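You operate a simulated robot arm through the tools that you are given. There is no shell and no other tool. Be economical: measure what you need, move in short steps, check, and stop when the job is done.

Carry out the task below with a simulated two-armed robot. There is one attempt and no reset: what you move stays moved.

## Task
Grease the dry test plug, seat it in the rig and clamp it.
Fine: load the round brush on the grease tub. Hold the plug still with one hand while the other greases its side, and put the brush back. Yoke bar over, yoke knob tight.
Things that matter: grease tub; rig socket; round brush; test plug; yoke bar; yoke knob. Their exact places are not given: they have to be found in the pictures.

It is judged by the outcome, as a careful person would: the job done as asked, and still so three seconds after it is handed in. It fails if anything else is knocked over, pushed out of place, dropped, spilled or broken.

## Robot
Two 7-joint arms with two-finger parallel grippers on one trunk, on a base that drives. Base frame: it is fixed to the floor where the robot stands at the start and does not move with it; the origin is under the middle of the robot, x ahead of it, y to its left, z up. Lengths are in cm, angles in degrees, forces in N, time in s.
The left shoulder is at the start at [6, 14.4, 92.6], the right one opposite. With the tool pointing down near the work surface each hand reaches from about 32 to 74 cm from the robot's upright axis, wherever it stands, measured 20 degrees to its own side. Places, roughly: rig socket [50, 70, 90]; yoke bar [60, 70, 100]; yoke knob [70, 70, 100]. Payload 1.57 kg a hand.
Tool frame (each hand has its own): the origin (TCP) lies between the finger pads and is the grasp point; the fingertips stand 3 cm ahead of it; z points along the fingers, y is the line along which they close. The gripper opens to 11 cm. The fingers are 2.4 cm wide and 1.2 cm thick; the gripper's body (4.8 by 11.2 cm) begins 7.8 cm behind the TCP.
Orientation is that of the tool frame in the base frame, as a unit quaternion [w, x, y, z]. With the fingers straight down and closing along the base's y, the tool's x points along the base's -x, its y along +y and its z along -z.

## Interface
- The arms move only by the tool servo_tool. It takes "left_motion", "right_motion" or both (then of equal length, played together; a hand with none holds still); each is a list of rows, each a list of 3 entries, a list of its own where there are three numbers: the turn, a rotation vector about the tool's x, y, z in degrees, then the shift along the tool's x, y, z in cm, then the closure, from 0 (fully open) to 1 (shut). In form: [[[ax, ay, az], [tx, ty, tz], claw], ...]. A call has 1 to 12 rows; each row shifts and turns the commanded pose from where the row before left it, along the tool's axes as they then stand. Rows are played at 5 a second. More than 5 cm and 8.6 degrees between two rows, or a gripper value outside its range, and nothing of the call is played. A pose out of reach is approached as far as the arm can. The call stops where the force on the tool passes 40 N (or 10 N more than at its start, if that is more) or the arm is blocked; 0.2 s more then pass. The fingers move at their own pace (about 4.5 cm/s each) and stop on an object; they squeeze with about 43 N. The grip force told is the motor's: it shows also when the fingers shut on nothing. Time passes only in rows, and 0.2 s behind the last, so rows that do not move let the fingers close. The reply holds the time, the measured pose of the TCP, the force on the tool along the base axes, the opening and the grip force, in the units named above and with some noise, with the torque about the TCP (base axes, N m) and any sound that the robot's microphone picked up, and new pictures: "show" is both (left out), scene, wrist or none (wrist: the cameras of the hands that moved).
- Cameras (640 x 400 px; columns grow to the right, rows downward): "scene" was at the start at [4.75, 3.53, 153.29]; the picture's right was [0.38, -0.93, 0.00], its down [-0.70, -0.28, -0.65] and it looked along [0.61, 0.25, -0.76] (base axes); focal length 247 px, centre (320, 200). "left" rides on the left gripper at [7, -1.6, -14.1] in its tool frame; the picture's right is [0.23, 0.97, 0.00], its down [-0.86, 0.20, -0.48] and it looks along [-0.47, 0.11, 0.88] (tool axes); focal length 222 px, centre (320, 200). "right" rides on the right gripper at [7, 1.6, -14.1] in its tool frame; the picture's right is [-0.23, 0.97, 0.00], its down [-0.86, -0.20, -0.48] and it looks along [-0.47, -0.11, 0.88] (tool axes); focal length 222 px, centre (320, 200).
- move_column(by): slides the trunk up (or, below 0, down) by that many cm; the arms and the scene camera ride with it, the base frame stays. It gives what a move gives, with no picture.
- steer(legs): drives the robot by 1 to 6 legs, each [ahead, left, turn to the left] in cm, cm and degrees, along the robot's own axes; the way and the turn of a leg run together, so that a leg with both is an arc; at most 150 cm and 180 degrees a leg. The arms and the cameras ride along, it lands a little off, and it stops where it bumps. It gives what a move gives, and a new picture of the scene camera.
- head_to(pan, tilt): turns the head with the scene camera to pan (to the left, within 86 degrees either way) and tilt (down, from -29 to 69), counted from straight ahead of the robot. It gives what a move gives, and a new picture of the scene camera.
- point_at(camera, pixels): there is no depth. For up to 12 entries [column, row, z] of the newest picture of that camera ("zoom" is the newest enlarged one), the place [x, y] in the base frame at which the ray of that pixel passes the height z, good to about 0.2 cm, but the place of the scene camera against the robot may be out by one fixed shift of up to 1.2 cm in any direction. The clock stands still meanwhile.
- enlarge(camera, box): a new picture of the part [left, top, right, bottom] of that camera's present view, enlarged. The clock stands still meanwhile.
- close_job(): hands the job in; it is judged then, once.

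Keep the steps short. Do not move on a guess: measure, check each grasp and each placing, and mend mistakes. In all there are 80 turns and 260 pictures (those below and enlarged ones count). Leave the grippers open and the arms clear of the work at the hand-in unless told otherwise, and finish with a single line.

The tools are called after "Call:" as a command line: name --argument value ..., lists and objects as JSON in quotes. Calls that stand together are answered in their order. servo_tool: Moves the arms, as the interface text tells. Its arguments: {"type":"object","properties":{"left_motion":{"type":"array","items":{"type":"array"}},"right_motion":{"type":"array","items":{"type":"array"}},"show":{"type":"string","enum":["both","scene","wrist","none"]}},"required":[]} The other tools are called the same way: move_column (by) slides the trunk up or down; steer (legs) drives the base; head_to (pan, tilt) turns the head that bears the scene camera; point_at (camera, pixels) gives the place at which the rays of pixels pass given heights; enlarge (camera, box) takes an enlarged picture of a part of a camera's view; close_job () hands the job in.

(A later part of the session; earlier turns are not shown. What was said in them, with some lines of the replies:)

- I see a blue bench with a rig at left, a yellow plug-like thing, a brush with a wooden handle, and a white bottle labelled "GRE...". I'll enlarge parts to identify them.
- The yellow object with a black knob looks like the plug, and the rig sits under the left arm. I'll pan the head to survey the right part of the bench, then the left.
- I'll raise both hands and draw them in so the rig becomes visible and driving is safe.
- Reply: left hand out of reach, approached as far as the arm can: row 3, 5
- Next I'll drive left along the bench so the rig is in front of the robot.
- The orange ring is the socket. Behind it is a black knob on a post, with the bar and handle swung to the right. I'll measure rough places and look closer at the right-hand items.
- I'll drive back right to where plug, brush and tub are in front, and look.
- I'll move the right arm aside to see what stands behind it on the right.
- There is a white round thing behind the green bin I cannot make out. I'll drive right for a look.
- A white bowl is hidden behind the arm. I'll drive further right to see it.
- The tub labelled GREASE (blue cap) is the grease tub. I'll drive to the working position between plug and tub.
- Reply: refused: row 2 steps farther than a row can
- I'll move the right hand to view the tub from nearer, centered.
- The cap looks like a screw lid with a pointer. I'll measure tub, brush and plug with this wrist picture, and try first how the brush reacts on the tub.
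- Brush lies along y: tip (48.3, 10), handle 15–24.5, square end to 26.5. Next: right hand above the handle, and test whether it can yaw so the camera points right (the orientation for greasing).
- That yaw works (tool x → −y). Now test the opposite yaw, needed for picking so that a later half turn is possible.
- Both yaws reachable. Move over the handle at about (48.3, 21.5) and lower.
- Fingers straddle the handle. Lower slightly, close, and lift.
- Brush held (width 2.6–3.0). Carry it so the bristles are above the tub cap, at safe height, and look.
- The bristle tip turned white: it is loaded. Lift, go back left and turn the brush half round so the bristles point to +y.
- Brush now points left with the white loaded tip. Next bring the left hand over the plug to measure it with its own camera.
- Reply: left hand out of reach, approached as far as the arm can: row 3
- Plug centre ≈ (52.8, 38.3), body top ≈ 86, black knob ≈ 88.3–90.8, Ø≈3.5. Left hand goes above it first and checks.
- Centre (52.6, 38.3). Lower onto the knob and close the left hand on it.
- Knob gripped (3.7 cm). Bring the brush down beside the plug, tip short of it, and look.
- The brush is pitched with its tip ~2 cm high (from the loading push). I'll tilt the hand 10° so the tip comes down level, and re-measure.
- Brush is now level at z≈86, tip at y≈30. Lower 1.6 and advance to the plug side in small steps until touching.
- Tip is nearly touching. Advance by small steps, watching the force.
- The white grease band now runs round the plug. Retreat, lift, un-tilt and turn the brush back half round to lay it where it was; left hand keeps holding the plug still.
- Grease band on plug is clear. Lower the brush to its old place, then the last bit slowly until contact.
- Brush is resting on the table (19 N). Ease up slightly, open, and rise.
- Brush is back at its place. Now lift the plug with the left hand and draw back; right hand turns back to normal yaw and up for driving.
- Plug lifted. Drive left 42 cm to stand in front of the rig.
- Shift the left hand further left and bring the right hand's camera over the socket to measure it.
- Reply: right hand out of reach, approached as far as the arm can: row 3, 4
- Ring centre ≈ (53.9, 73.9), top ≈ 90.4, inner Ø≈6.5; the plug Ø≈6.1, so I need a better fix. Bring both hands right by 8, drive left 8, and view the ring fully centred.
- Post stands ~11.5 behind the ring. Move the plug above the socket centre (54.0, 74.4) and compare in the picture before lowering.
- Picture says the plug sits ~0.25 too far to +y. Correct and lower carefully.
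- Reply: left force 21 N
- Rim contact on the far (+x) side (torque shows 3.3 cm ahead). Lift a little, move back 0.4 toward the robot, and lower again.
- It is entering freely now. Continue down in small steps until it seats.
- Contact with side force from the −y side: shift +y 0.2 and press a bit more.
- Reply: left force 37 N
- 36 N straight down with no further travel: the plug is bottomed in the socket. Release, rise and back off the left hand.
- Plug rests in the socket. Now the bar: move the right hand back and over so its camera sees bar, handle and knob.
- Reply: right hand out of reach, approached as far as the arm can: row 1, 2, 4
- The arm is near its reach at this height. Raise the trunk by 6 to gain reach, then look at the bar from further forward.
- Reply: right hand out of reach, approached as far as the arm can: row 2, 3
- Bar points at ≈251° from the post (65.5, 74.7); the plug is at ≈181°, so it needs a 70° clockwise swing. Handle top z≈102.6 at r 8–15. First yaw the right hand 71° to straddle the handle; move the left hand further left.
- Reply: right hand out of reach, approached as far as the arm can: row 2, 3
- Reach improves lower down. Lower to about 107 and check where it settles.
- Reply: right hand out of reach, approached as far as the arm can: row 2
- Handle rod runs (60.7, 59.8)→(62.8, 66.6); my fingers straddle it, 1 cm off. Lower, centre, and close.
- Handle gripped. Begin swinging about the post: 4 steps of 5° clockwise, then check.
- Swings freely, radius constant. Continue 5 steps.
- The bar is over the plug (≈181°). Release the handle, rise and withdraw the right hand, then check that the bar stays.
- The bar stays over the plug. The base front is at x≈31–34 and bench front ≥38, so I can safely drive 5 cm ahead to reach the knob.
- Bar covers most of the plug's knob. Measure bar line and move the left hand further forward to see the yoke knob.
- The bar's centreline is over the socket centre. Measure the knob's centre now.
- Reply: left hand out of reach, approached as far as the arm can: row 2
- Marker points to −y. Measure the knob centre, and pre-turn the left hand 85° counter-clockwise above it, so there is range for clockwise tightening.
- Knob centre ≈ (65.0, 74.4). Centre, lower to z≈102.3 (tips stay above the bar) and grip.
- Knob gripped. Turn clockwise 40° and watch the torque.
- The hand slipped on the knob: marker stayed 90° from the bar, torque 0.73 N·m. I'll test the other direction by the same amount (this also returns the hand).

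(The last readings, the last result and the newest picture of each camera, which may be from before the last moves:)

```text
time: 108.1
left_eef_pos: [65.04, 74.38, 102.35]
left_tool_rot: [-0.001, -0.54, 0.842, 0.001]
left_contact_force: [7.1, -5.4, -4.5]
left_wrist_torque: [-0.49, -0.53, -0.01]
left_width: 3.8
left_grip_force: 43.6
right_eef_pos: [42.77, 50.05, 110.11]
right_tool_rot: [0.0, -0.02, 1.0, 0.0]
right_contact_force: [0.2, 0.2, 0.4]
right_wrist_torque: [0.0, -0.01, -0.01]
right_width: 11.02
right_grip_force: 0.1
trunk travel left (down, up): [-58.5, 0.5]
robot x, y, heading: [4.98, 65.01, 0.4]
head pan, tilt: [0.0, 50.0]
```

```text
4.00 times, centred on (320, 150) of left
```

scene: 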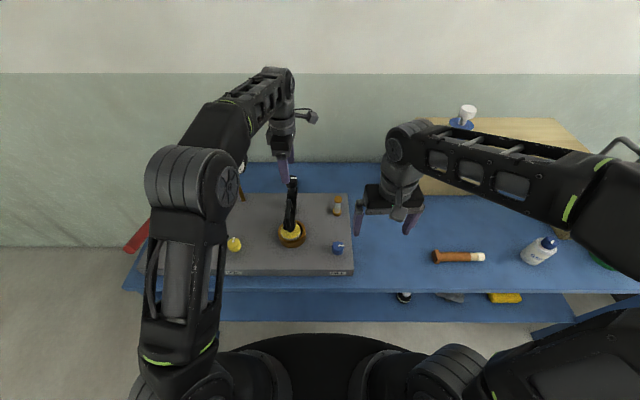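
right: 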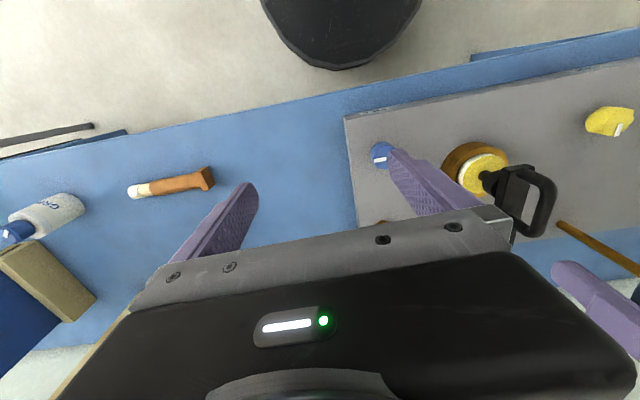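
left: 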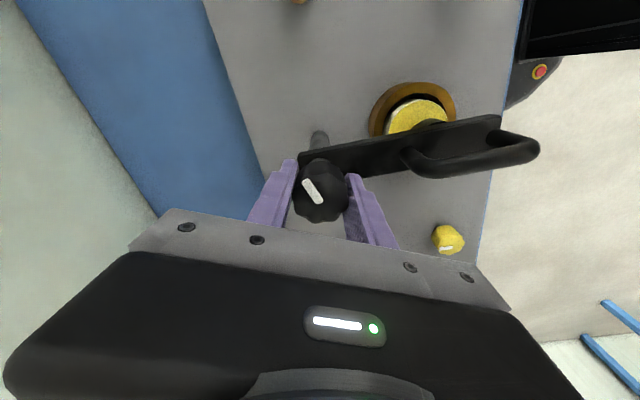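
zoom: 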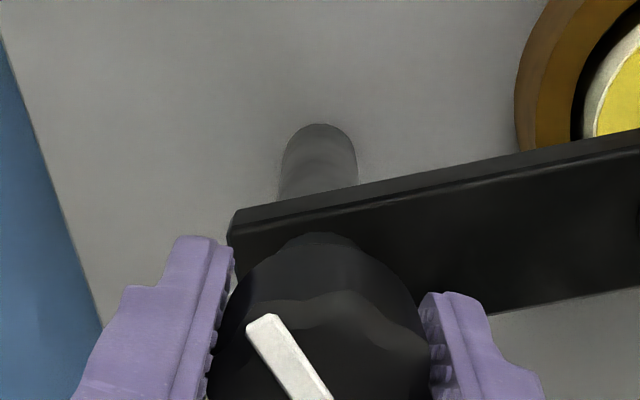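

The knob follows counter-clockwise freely, while clockwise was at a stop. Continue counter-clockwise 40° and check for rising resistance.

Call:
servo_tool --left_motion '[[[0, 0, -8], [0, 0, 0], 1], [[0, 0, -8], [0, 0, 0], 1], [[0, 0, -8], [0, 0, 0], 1], [[0, 0, -8], [0, 0, 0], 1], [[0, 0, -8], [0, 0, 0], 1]]' --show "wrist"

Call:
enlarge --camera "scene" --box '[220, 130, 360, 218]'

```text
time: 109.3
left_eef_pos: [64.94, 74.5, 102.37]
left_tool_rot: [0.001, 0.795, -0.606, 0.0]
left_contact_force: [5.6, -6.0, -0.1]
left_wrist_torque: [-0.72, -0.37, -0.04]
left_width: 3.77
left_grip_force: 43.7
right_eef_pos: [42.77, 49.91, 110.0]
right_tool_rot: [0.0, -0.02, 1.0, 0.001]
right_contact_force: [0.5, -0.1, 0.1]
right_wrist_torque: [-0.03, 0.0, 0.01]
right_width: 11.0
right_grip_force: 0.0
trunk travel left (down, up): [-58.5, 0.5]
robot x, y, heading: [4.78, 64.81, 0.3]
head pan, tilt: [0.0, 50.0]
```

left: 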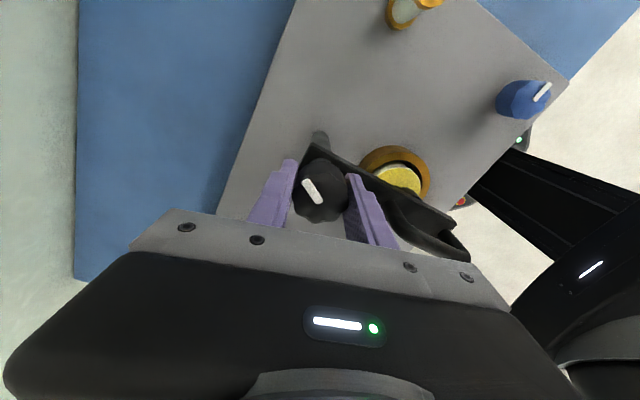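

```text
4.55 times, centred on (290, 174) of scene
5 turns are left
```

zoom: 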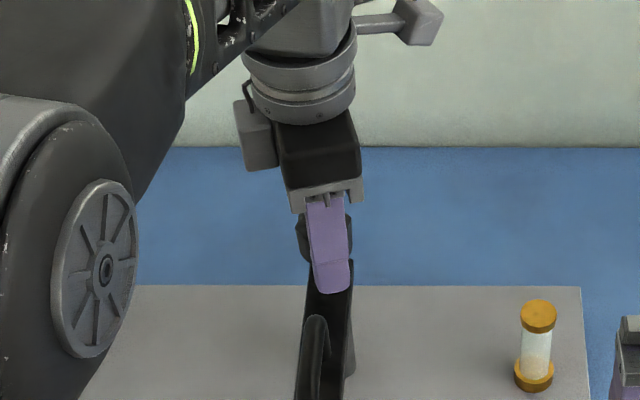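

Few turns are left, so I batch: release, raise, re-index the hand clockwise, re-grip, and turn further counter-clockwise, watching torque and marker for a tight end.

Call:
servo_tool --left_motion '[[[0, 0, 0], [0, 0, 0], 0.35], [[0, 0, 0], [0, 0, 0], 0.35], [[0, 0, 0], [0, 0, 0], 0.35], [[0, 0, 0], [0, 0, -4.5], 0.35], [[0, 0, 8.5], [0, 0, 0], 0.35], [[0, 0, 8.5], [0, 0, 0], 0.35], [[0, 0, 8.5], [0, 0, 0], 0.35], [[0, 0, 8.5], [0, 0, 0], 0.35], [[0, 0, 8.5], [0, 0, 0], 0.35], [[0, 0, 8.5], [0, 0, 0], 0.35], [[0, 0, 8.5], [0, 0, 0], 0.35], [[0, 0, 8.5], [0, 0, 0], 0.35]]' --show "none"

Call:
servo_tool --left_motion '[[[0, 0, 8.5], [0, 0, 0], 0.35], [[0, 0, 8.5], [0, 0, 0], 0.35], [[0, 0, 8.5], [0, 0, 0], 0.35], [[0, 0, 8.5], [0, 0, 0], 0.35], [[0, 0, 8.5], [0, 0, 0], 0.35], [[0, 0, 8.5], [0, 0, 0], 0.35], [[0, 0, 8.5], [0, 0, 0], 0.35], [[0, 0, 8.5], [0, 0, 0], 0.35], [[0, 0, 8.5], [0, 0, 0], 0.35], [[0, 0, 8.5], [0, 0, 0], 0.35]]' --show "none"

Call:
servo_tool --left_motion '[[[0, 0, 0], [0, 0, 2.5], 0.35], [[0, 0, 0], [0, 0, 2], 0.35], [[0, 0, 0], [0, 0, 0], 1], [[0, 0, 0], [0, 0, 0], 1], [[0, 0, 0], [0, 0, 0], 1], [[0, 0, 0], [0, 0, 0], 1], [[0, 0, -8], [0, 0, 0], 1], [[0, 0, -8], [0, 0, 0], 1], [[0, 0, -8], [0, 0, 0], 1], [[0, 0, -8], [0, 0, 0], 1], [[0, 0, -8], [0, 0, 0], 1]]' --show "wrist"

Call:
servo_tool --left_motion '[[[0, 0, -8], [0, 0, 0], 1], [[0, 0, -8], [0, 0, 0], 1], [[0, 0, -8], [0, 0, 0], 1], [[0, 0, -8], [0, 0, 0], 1], [[0, 0, -8], [0, 0, 0], 1], [[0, 0, -8], [0, 0, 0], 1]]' --show "wrist"

Call:
servo_tool --left_motion '[[[0, 0, -8], [0, 0, 0], 1], [[0, 0, -8], [0, 0, 0], 1], [[0, 0, -8], [0, 0, 0], 1], [[0, 0, -8], [0, 0, 0], 1], [[0, 0, -8], [0, 0, 0], 1], [[0, 0, -8], [0, 0, 0], 1]]' --show "wrist"

```text
time: 111.9
left_eef_pos: [65.03, 74.59, 106.84]
left_tool_rot: [0.0, -0.319, 0.948, 0.0]
left_contact_force: [-0.2, -0.4, -0.5]
left_wrist_torque: [0.01, 0.0, 0.0]
left_width: 7.14
left_grip_force: 0.0
right_eef_pos: [42.65, 49.99, 109.99]
right_tool_rot: [0.0, -0.02, 1.0, 0.001]
right_contact_force: [-0.3, 0.0, -0.9]
right_wrist_torque: [0.01, -0.02, -0.01]
right_width: 11.01
right_grip_force: 0.0
trunk travel left (down, up): [-58.5, 0.5]
robot x, y, heading: [4.7, 64.87, 0.5]
head pan, tilt: [0.0, 50.0]
```

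```text
time: 114.1
left_eef_pos: [64.9, 74.55, 106.76]
left_tool_rot: [0.0, 0.406, 0.914, 0.001]
left_contact_force: [-0.6, 0.1, 0.0]
left_wrist_torque: [-0.01, 0.03, 0.02]
left_width: 7.16
left_grip_force: 0.0
right_eef_pos: [42.61, 50.0, 110.09]
right_tool_rot: [0.001, -0.02, 1.0, 0.001]
right_contact_force: [0.0, 0.7, -0.3]
right_wrist_torque: [0.01, 0.0, -0.01]
right_width: 11.01
right_grip_force: 0.1
trunk travel left (down, up): [-58.5, 0.5]
robot x, y, heading: [4.7, 64.55, 0.3]
head pan, tilt: [0.0, 50.0]
```

```text
time: 116.5
left_eef_pos: [64.82, 74.35, 102.3]
left_tool_rot: [-0.001, 0.067, 0.998, 0.001]
left_contact_force: [-10.2, -9.1, -15.4]
left_wrist_torque: [-0.27, -0.64, 0.0]
left_width: 3.78
left_grip_force: 44.3
right_eef_pos: [42.71, 49.95, 110.11]
right_tool_rot: [0.0, -0.02, 1.0, 0.0]
right_contact_force: [0.2, -0.1, -0.3]
right_wrist_torque: [0.03, -0.02, -0.03]
right_width: 10.98
right_grip_force: 0.1
trunk travel left (down, up): [-58.5, 0.5]
robot x, y, heading: [4.9, 64.65, 0.1]
head pan, tilt: [0.0, 50.0]
```

left: 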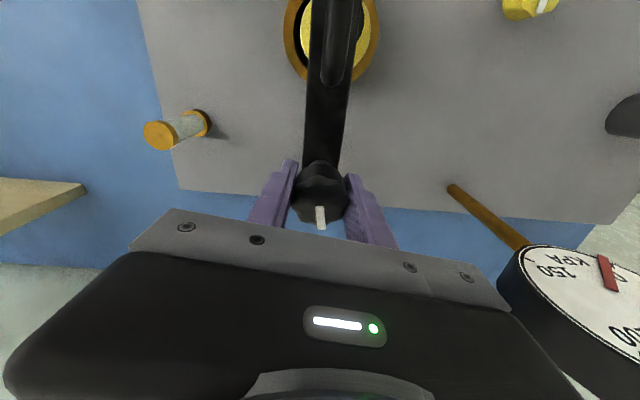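

```text
time: 117.9
left_eef_pos: [65.01, 74.18, 102.43]
left_tool_rot: [-0.001, -0.344, 0.939, 0.0]
left_contact_force: [-12.1, -15.9, -21.7]
left_wrist_torque: [-0.19, -0.02, -0.01]
left_width: 3.82
left_grip_force: 44.1
right_eef_pos: [42.7, 49.8, 110.01]
right_tool_rot: [0.0, -0.019, 1.0, 0.001]
right_contact_force: [-0.1, 0.4, 0.7]
right_wrist_torque: [0.02, -0.02, 0.0]
right_width: 11.02
right_grip_force: 0.0
trunk travel left (down, up): [-58.5, 0.5]
robot x, y, heading: [4.71, 64.96, 0.3]
head pan, tilt: [0.0, 50.0]
```

left: 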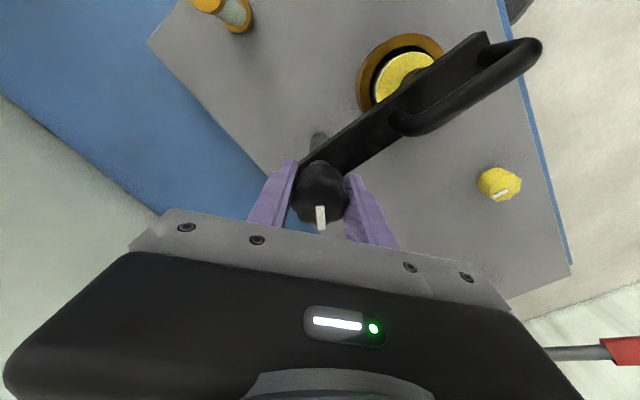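

```text
time: 119.3
left_eef_pos: [65.01, 74.77, 102.4]
left_tool_rot: [0.002, -0.698, 0.716, 0.002]
left_contact_force: [-10.9, -3.7, -16.2]
left_wrist_torque: [0.37, -0.35, -0.6]
left_width: 3.77
left_grip_force: 43.6
right_eef_pos: [42.71, 50.11, 110.13]
right_tool_rot: [0.0, -0.02, 1.0, 0.002]
right_contact_force: [-0.5, -0.9, 1.1]
right_wrist_torque: [0.0, 0.0, 0.02]
right_width: 10.99
right_grip_force: 0.1
trunk travel left (down, up): [-58.5, 0.5]
robot x, y, heading: [4.84, 64.7, 0.1]
head pan, tilt: [0.0, 50.0]
4 turns are left
```

left: 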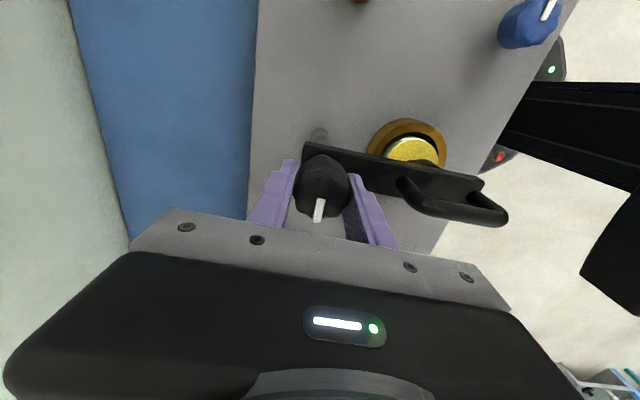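

The knob has travelled 180° counter-clockwise from its start and now meets a stop (torque −0.6 N·m, grip slipping). At its start position the bar swung freely, so that end was loose and this end is tight. Press it a little more against the stop, release, and withdraw the left hand.

Call:
servo_tool --left_motion '[[[0, 0, -6], [0, 0, 0], 1], [[0, 0, -6], [0, 0, 0], 1], [[0, 0, -5], [0, 0, 0], 1], [[0, 0, 0], [0, 0, 0], 1]]' --show "wrist"

Call:
servo_tool --left_motion '[[[0, 0, 0], [0, 0, 0], 0.7], [[0, 0, 0], [0, 0, 0], 0.35], [[0, 0, 0], [0, 0, 0], 0.35], [[0, 0, 0], [0, 0, -4], 0.35], [[0, 0, 0], [0, 0, -3.5], 0.35], [[0, 0, 0], [0, 0, 0], 0.35]]' --show "wrist"

Call:
servo_tool --left_motion '[[[0, 0, 0], [-2.9, 3.4, 0], 0], [[0, 0, 0], [-2.9, 3.4, 0], 0], [[0, 0, 0], [-2.9, 3.4, 0], 0], [[0, 0, 0], [-2.9, 3.4, 0], 0]]' --show "both"

Call:
enlarge --camera "scene" --box '[220, 150, 360, 238]'

```text
time: 120.3
left_eef_pos: [64.86, 74.73, 102.43]
left_tool_rot: [0.0, 0.795, -0.606, 0.0]
left_contact_force: [-10.6, 8.7, -4.2]
left_wrist_torque: [0.31, 0.56, -0.61]
left_width: 3.76
left_grip_force: 44.0
right_eef_pos: [42.61, 50.15, 110.17]
right_tool_rot: [0.001, -0.02, 1.0, 0.0]
right_contact_force: [0.4, -0.1, -0.8]
right_wrist_torque: [-0.02, -0.01, 0.02]
right_width: 10.99
right_grip_force: 0.2
trunk travel left (down, up): [-58.5, 0.5]
robot x, y, heading: [4.55, 64.76, 0.2]
head pan, tilt: [0.0, 50.0]
```

left: 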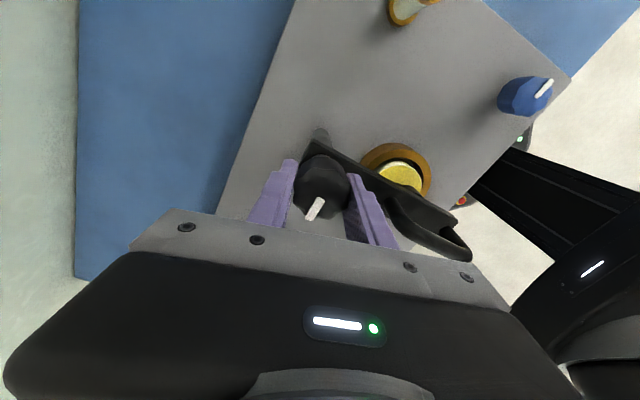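

```text
time: 121.7
left_eef_pos: [65.02, 74.48, 109.66]
left_tool_rot: [0.0, 0.795, -0.606, 0.0]
left_contact_force: [-0.1, 0.7, -0.1]
left_wrist_torque: [0.03, 0.0, 0.02]
left_width: 7.18
left_grip_force: 0.1
right_eef_pos: [42.71, 50.01, 110.15]
right_tool_rot: [-0.001, -0.02, 1.0, 0.0]
right_contact_force: [0.2, -0.2, -0.8]
right_wrist_torque: [0.01, 0.0, 0.0]
right_width: 11.02
right_grip_force: 0.1
trunk travel left (down, up): [-58.5, 0.5]
robot x, y, heading: [4.53, 64.62, 0.4]
head pan, tilt: [0.0, 50.0]
```

left: 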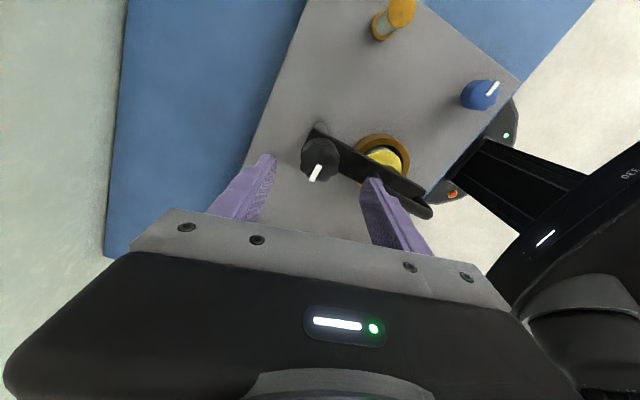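

```text
time: 122.7
left_eef_pos: [48.68, 82.19, 109.62]
left_tool_rot: [-0.001, 0.794, -0.608, 0.0]
left_contact_force: [0.2, 0.2, -0.5]
left_wrist_torque: [-0.02, -0.01, -0.03]
left_width: 11.01
left_grip_force: 0.1
right_eef_pos: [42.6, 50.14, 110.14]
right_tool_rot: [0.001, -0.021, 1.0, 0.0]
right_contact_force: [0.5, -0.1, -0.2]
right_wrist_torque: [-0.02, 0.0, 0.03]
right_width: 10.98
right_grip_force: 0.1
trunk travel left (down, up): [-58.5, 0.5]
robot x, y, heading: [4.63, 64.98, 0.2]
head pan, tilt: [0.0, 50.0]
```

scene: 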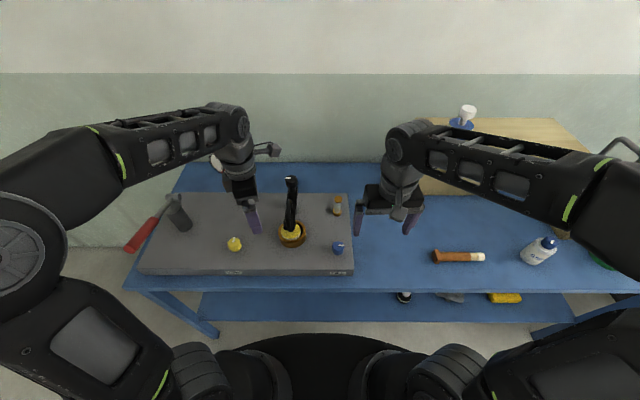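
left: 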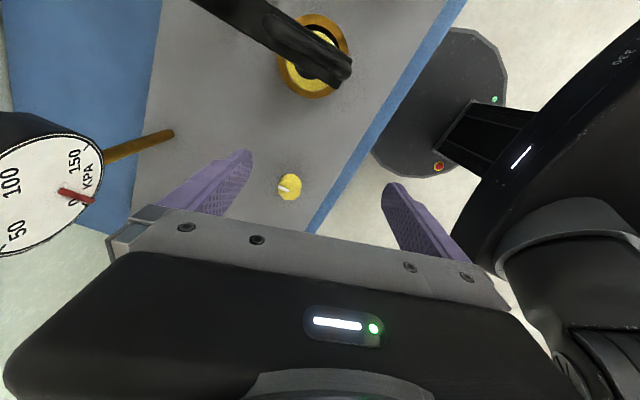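

```text
4.55 times, centred on (290, 194) of scene
3 turns are left
```

zoom: 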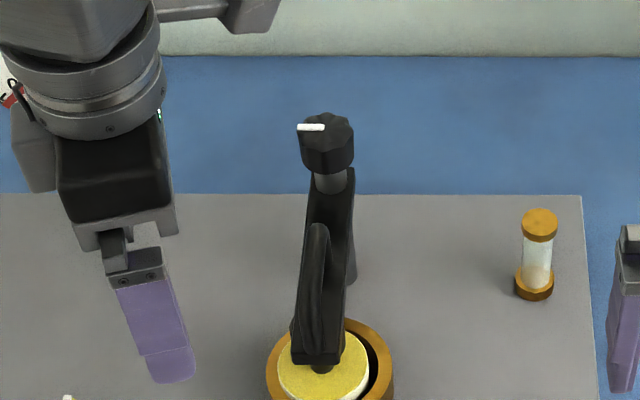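

The marker has turned half round to the other stop, the bar lies over the seated plug, and the brush and tub are in place. Both hands are open and clear, so I hand in.

Call:
close_job

```text
The job is handed in.
```

Job handed in: plug greased and seated, brush back in its place, bar over the plug, knob turned counter-clockwise to its far stop; I inferred that end is tight because the bar swung freely at the start, and did not test the clamp.
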